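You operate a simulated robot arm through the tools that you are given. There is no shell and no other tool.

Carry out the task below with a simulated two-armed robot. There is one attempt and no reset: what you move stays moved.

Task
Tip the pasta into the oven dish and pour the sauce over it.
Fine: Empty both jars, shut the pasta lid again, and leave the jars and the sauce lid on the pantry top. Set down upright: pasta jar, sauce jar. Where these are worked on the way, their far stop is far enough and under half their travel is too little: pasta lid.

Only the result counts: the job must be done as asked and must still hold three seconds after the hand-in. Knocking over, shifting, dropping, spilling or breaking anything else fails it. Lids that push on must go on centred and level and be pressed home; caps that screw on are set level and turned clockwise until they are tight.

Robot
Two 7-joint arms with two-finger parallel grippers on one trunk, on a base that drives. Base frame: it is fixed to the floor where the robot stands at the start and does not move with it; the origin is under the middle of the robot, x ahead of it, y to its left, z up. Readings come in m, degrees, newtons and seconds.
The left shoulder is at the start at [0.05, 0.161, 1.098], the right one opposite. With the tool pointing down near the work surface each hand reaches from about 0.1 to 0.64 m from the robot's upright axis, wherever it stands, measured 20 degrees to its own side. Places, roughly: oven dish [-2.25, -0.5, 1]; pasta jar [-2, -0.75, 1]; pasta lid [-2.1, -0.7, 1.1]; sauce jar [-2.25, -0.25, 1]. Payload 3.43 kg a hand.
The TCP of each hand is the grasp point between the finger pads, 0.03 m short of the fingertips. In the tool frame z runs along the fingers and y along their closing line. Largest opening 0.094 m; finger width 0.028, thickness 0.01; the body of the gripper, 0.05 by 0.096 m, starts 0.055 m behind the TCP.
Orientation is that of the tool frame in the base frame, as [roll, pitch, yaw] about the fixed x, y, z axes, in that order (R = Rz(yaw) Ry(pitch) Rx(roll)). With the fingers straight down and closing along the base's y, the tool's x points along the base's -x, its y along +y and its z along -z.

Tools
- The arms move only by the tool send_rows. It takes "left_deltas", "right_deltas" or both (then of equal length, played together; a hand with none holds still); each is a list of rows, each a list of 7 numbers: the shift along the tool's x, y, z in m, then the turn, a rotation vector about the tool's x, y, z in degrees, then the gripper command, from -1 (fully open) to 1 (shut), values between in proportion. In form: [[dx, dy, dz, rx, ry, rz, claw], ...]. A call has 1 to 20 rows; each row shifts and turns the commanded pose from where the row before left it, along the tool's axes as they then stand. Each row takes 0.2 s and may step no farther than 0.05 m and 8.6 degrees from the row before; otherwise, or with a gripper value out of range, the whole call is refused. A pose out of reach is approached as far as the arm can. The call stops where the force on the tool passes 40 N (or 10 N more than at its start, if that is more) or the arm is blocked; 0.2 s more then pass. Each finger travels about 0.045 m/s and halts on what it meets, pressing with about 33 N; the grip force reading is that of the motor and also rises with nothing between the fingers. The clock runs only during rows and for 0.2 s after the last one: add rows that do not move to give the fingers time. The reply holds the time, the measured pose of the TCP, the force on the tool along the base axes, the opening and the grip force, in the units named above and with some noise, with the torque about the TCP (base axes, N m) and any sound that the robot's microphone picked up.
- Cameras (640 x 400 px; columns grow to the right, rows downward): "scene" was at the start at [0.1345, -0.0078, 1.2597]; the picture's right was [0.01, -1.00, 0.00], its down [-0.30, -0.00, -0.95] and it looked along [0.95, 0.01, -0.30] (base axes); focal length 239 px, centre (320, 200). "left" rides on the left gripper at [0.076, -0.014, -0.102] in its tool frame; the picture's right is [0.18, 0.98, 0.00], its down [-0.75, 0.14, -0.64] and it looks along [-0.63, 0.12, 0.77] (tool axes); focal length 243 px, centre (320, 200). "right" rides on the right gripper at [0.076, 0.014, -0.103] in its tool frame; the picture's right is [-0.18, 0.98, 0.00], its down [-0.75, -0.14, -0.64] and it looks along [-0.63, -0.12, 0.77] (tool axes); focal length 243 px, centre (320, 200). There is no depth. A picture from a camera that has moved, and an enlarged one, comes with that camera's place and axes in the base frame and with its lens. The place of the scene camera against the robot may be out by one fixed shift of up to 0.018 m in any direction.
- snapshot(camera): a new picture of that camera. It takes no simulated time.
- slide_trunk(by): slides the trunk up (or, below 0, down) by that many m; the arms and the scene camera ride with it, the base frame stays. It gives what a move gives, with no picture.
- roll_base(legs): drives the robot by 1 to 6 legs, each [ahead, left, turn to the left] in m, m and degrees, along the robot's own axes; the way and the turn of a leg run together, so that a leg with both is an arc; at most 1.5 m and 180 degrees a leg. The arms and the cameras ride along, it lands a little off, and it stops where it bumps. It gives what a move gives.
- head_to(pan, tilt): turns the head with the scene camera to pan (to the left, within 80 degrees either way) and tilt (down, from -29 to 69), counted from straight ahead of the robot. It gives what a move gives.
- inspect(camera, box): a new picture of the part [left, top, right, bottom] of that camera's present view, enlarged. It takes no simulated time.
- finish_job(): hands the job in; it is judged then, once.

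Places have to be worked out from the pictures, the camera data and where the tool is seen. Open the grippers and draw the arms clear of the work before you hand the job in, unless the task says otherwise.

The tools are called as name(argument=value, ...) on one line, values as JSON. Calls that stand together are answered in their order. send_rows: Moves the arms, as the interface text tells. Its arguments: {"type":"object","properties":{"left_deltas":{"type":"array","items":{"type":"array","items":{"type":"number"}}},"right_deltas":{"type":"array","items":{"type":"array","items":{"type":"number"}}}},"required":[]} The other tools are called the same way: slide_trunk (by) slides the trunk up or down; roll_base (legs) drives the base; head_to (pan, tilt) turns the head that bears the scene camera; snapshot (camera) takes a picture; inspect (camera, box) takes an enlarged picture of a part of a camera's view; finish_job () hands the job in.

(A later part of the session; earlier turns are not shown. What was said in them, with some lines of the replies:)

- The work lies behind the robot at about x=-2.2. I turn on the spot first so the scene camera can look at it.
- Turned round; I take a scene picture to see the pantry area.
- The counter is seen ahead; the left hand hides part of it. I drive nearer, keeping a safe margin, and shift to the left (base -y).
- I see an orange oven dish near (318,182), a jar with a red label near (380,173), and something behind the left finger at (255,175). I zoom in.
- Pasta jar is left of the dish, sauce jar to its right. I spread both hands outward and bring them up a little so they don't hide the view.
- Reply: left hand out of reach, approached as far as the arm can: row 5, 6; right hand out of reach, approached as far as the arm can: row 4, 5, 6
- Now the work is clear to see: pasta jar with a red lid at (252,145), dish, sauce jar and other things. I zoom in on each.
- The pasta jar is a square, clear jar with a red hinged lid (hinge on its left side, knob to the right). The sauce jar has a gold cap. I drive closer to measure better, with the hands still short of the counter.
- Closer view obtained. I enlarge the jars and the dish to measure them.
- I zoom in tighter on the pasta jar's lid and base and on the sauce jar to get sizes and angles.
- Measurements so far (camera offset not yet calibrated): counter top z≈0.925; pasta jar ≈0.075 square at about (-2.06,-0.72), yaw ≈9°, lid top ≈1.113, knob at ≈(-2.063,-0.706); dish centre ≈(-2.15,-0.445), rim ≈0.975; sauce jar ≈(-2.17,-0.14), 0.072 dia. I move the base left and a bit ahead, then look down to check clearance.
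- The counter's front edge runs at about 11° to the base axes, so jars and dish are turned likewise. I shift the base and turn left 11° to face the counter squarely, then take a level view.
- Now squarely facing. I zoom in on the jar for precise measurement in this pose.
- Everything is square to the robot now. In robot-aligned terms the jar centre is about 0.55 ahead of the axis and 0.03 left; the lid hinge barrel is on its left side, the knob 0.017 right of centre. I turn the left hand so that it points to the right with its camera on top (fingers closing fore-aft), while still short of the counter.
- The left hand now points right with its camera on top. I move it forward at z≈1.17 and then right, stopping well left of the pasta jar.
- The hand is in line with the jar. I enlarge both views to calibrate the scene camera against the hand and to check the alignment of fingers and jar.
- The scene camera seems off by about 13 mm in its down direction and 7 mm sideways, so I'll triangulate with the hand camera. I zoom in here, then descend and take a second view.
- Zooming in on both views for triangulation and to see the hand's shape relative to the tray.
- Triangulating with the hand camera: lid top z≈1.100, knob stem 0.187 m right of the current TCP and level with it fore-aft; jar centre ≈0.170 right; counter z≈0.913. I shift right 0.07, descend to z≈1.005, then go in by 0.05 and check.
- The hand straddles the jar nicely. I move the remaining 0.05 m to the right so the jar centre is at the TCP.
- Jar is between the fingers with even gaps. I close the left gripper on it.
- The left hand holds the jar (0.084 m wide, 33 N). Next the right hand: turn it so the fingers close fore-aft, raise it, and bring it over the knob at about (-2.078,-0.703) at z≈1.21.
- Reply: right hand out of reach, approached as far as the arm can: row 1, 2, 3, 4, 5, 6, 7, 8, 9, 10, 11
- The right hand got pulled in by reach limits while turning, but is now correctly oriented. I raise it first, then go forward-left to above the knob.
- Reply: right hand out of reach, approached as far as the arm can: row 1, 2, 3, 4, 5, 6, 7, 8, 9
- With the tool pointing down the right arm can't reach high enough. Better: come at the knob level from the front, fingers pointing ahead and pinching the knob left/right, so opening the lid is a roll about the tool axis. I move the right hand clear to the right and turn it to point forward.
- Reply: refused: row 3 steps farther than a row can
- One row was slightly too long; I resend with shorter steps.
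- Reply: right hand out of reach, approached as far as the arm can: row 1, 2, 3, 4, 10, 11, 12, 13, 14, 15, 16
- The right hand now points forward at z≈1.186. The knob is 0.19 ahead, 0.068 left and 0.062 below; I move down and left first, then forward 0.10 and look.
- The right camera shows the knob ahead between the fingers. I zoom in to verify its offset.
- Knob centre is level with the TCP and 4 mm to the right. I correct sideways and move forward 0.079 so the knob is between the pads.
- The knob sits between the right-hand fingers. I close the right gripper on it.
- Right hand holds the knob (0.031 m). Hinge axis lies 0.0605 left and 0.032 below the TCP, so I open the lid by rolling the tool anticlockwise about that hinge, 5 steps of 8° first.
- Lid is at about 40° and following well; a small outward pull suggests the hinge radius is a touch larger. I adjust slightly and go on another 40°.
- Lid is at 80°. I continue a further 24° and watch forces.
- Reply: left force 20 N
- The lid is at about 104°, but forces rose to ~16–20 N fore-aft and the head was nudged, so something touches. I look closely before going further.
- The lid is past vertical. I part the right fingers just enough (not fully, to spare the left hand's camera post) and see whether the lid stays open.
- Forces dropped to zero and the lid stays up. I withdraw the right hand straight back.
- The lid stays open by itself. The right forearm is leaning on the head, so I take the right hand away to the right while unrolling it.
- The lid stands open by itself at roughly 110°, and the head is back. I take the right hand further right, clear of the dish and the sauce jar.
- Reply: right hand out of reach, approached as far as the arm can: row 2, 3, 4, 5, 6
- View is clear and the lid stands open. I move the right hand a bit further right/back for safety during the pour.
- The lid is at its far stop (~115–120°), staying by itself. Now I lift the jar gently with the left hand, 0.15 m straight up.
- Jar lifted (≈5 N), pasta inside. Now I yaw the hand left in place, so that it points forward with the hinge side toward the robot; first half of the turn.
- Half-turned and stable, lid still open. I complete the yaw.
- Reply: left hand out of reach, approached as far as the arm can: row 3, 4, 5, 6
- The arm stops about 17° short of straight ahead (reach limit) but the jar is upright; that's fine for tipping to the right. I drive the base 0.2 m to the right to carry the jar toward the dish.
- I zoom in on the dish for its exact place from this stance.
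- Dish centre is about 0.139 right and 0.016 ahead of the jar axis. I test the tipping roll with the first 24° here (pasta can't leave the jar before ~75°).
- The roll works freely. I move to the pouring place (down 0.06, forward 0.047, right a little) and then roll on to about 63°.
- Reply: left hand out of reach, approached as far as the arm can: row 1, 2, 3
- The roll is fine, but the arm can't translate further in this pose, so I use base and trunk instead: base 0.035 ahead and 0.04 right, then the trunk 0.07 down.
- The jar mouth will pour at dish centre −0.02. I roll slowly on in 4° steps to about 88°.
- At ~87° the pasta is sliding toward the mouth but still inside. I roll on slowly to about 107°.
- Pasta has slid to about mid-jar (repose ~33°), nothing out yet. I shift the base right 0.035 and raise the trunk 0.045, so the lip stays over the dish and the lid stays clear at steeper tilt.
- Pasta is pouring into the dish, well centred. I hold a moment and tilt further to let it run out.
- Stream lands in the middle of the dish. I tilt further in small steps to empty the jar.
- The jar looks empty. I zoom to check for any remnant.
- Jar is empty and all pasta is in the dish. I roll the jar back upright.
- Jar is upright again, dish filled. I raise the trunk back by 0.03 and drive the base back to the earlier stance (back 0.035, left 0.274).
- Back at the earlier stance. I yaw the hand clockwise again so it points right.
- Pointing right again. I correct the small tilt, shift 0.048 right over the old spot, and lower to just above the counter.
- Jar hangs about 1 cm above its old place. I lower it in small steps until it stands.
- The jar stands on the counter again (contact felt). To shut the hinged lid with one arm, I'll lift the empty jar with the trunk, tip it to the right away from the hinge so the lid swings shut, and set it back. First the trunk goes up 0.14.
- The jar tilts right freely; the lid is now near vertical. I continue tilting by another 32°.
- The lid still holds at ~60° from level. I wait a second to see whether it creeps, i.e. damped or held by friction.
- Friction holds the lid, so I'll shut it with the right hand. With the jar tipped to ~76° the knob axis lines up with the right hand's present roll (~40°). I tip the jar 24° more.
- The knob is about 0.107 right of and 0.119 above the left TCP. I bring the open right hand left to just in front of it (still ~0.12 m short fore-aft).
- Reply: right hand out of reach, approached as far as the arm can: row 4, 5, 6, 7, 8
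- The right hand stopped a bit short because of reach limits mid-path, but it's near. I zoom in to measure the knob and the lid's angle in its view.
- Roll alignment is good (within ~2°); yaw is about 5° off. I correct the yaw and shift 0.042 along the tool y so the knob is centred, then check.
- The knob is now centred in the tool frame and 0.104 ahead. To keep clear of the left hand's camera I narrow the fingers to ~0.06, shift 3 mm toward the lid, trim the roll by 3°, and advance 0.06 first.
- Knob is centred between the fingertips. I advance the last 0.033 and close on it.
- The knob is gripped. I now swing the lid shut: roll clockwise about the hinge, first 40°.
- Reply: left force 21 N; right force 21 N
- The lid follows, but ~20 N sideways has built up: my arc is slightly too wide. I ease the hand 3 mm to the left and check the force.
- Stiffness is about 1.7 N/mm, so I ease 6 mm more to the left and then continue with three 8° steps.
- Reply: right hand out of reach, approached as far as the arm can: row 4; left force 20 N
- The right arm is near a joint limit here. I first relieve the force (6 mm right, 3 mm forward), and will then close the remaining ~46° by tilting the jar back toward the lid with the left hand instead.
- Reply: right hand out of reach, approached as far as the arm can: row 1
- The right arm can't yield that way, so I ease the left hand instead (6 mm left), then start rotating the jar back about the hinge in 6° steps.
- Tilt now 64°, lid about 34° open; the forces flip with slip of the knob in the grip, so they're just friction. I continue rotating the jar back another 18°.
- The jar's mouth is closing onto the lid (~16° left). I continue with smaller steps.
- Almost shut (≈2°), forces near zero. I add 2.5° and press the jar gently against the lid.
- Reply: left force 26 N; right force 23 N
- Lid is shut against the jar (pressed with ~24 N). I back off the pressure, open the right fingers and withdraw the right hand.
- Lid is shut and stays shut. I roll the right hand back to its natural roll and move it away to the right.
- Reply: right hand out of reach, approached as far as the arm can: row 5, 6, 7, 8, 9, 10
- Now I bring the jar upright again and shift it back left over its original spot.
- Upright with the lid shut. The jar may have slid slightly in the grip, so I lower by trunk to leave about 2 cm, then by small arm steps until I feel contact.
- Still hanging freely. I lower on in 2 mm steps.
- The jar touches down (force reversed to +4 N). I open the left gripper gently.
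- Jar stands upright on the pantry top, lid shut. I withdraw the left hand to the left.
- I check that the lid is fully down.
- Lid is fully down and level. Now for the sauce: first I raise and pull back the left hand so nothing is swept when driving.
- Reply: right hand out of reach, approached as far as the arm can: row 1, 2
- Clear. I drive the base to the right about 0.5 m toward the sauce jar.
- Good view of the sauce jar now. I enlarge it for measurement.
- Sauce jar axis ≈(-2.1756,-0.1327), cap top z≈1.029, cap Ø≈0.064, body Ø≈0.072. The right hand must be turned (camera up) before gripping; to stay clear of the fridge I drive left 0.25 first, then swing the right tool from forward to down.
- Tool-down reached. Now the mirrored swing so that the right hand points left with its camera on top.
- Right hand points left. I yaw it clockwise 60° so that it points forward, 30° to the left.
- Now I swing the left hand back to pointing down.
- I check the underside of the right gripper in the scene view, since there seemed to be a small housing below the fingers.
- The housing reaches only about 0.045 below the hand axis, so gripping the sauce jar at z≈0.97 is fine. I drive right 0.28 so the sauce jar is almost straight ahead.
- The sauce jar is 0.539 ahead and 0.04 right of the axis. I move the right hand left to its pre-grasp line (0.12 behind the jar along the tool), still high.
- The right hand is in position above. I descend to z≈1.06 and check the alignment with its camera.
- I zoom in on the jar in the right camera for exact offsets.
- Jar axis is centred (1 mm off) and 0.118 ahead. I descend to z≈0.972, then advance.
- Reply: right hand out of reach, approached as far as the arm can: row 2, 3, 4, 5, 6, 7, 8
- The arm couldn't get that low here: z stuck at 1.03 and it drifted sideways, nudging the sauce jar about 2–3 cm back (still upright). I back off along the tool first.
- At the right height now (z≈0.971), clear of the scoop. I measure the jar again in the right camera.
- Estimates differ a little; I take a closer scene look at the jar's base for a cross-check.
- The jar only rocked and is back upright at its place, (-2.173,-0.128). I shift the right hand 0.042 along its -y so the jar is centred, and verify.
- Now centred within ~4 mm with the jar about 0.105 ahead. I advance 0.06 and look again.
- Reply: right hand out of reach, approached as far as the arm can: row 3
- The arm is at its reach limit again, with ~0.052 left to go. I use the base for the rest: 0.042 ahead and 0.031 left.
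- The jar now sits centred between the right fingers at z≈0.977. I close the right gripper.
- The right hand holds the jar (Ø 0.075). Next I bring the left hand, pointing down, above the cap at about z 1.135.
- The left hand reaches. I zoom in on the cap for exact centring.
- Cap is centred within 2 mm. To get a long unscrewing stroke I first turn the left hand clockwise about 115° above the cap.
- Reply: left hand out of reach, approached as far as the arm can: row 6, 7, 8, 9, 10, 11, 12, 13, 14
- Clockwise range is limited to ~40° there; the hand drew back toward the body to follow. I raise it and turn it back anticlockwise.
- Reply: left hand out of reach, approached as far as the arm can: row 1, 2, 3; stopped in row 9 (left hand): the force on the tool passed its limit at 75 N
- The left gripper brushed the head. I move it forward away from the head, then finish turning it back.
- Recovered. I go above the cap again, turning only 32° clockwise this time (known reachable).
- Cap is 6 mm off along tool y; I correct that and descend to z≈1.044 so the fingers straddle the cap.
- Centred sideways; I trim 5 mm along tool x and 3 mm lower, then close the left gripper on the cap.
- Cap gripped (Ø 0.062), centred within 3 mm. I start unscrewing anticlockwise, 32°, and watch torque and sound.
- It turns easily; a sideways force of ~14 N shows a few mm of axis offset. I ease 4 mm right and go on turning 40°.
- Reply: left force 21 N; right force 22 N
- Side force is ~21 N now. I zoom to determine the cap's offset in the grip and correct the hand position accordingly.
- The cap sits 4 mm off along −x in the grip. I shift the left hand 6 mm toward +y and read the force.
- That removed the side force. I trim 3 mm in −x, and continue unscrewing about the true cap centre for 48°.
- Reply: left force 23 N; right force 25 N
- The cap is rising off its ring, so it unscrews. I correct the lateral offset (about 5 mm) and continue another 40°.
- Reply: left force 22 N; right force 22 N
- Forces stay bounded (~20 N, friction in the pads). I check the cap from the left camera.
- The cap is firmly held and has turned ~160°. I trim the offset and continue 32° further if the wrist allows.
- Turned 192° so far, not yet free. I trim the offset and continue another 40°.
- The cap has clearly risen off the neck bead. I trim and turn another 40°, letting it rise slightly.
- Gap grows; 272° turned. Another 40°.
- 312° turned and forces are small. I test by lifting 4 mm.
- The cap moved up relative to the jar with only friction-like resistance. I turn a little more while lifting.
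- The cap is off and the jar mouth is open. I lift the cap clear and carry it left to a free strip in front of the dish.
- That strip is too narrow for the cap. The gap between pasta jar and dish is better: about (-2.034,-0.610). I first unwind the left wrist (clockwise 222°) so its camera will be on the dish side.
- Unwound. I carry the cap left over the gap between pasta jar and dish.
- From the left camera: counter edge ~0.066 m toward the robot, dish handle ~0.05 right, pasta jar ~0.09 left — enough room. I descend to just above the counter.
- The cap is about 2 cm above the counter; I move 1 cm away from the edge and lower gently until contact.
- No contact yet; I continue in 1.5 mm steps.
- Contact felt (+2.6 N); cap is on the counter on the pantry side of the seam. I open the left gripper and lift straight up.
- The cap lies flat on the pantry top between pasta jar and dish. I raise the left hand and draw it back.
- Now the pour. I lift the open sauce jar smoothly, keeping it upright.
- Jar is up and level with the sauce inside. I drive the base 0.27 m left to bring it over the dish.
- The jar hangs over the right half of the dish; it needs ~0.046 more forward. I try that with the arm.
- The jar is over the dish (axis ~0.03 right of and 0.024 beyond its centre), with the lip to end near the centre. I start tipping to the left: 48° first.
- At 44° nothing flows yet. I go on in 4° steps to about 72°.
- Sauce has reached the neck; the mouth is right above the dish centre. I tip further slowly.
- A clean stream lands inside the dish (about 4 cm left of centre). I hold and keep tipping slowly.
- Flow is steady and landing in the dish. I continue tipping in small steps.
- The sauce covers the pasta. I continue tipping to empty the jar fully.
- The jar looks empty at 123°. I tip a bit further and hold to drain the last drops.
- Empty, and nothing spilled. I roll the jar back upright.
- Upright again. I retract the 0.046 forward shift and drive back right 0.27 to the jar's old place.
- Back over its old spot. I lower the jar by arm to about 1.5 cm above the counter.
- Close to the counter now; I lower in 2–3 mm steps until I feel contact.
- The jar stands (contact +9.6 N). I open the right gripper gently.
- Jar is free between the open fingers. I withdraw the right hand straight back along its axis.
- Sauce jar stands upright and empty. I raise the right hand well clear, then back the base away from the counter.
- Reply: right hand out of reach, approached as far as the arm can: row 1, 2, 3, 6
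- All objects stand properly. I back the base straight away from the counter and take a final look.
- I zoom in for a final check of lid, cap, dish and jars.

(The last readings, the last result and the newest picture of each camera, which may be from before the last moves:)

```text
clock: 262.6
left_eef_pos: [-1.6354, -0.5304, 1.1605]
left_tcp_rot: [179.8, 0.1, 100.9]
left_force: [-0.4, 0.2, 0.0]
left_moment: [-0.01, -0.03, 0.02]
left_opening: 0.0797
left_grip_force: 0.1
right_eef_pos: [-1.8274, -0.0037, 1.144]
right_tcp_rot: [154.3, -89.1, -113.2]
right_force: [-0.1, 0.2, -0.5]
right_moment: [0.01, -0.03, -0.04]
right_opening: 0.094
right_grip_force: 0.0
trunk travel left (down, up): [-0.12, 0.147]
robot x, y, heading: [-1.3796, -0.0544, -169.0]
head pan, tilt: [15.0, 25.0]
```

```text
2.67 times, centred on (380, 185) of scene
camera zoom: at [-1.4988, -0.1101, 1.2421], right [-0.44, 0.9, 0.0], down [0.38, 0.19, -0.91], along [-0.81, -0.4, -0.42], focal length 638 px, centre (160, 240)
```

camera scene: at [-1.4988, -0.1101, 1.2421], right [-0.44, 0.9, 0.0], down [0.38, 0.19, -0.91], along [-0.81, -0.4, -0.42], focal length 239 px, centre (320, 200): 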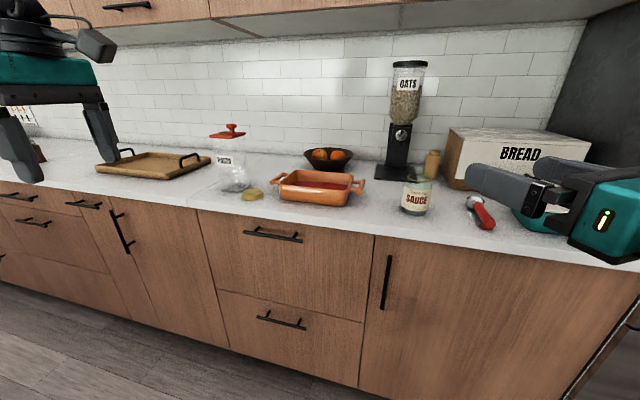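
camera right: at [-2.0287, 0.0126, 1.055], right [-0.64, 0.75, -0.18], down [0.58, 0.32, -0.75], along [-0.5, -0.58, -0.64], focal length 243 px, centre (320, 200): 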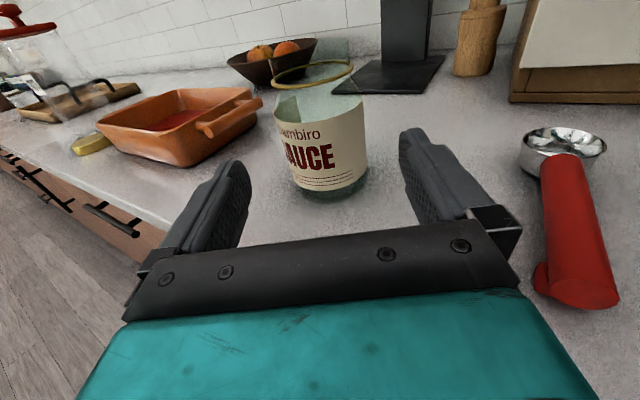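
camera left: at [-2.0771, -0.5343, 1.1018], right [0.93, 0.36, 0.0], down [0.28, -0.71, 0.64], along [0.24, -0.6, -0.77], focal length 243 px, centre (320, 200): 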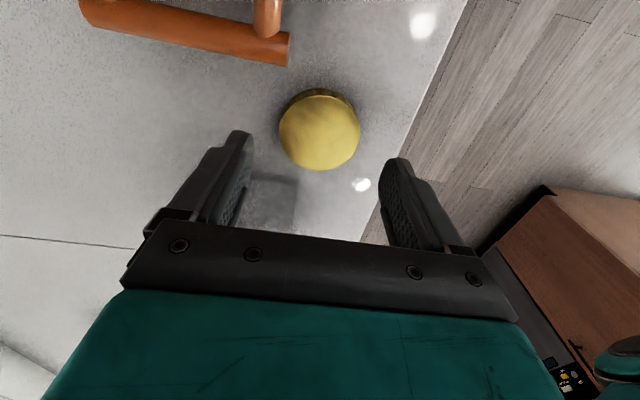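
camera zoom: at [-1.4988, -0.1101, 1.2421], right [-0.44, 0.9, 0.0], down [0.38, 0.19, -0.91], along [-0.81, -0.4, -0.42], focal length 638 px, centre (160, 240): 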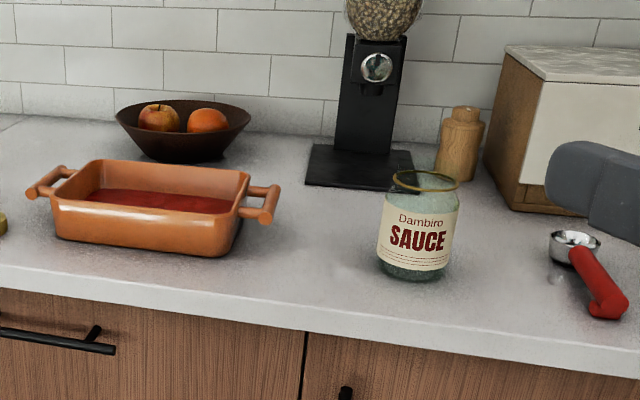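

Everything is in place: lid shut, both jars empty and upright, cap on the pantry top, pasta and sauce in the dish. I open the left gripper fully as well.

send_rows(left_deltas=[[0, 0, 0, 0, 0, 0, -1], [0, 0, 0, 0, 0, 0, -1], [0, 0, 0, 0, 0, 0, -1]])

```text
clock: 263.4
left_eef_pos: [-1.6353, -0.531, 1.16]
left_tcp_rot: [179.8, 0.1, 100.9]
left_force: [0.4, 1.6, -0.2]
left_moment: [0.0, 0.02, 0.0]
left_opening: 0.0939
left_grip_force: 0.1
right_eef_pos: [-1.8279, -0.0044, 1.1443]
right_tcp_rot: [153.8, -89.2, -112.9]
right_force: [0.0, -1.1, -0.7]
right_moment: [-0.01, 0.0, -0.01]
right_opening: 0.094
right_grip_force: 0.1
trunk travel left (down, up): [-0.12, 0.147]
robot x, y, heading: [-1.3763, -0.0511, -168.9]
head pan, tilt: [15.0, 25.0]
```

Both hands are open and drawn clear, and the scene is settled. I hand in the job.

finish_job()

```text
The job is handed in.
```

The pasta and the sauce are both in the oven dish and I have handed the job in; I don't have the judge's result.

- **Pasta:** I opened the lid to what looked like its far stop, roughly 115°, and tipped all of it into the dish. I shut the lid again and set the jar upright near its old place on the pantry top.
- **Sauce:** I unscrewed the cap and laid it flat between the pasta jar and the dish. I emptied the jar over the pasta and set it upright at its old place.
- **Possible marks against it:**
  - A drifting hand rocked the sauce jar once, but it came back upright.
  - The left gripper bumped the robot's own head once, at about 75 N.
- **Last check:** No spill was visible, and nothing else looked moved beyond the accuracy of the camera. Both grippers were open and clear of the work.
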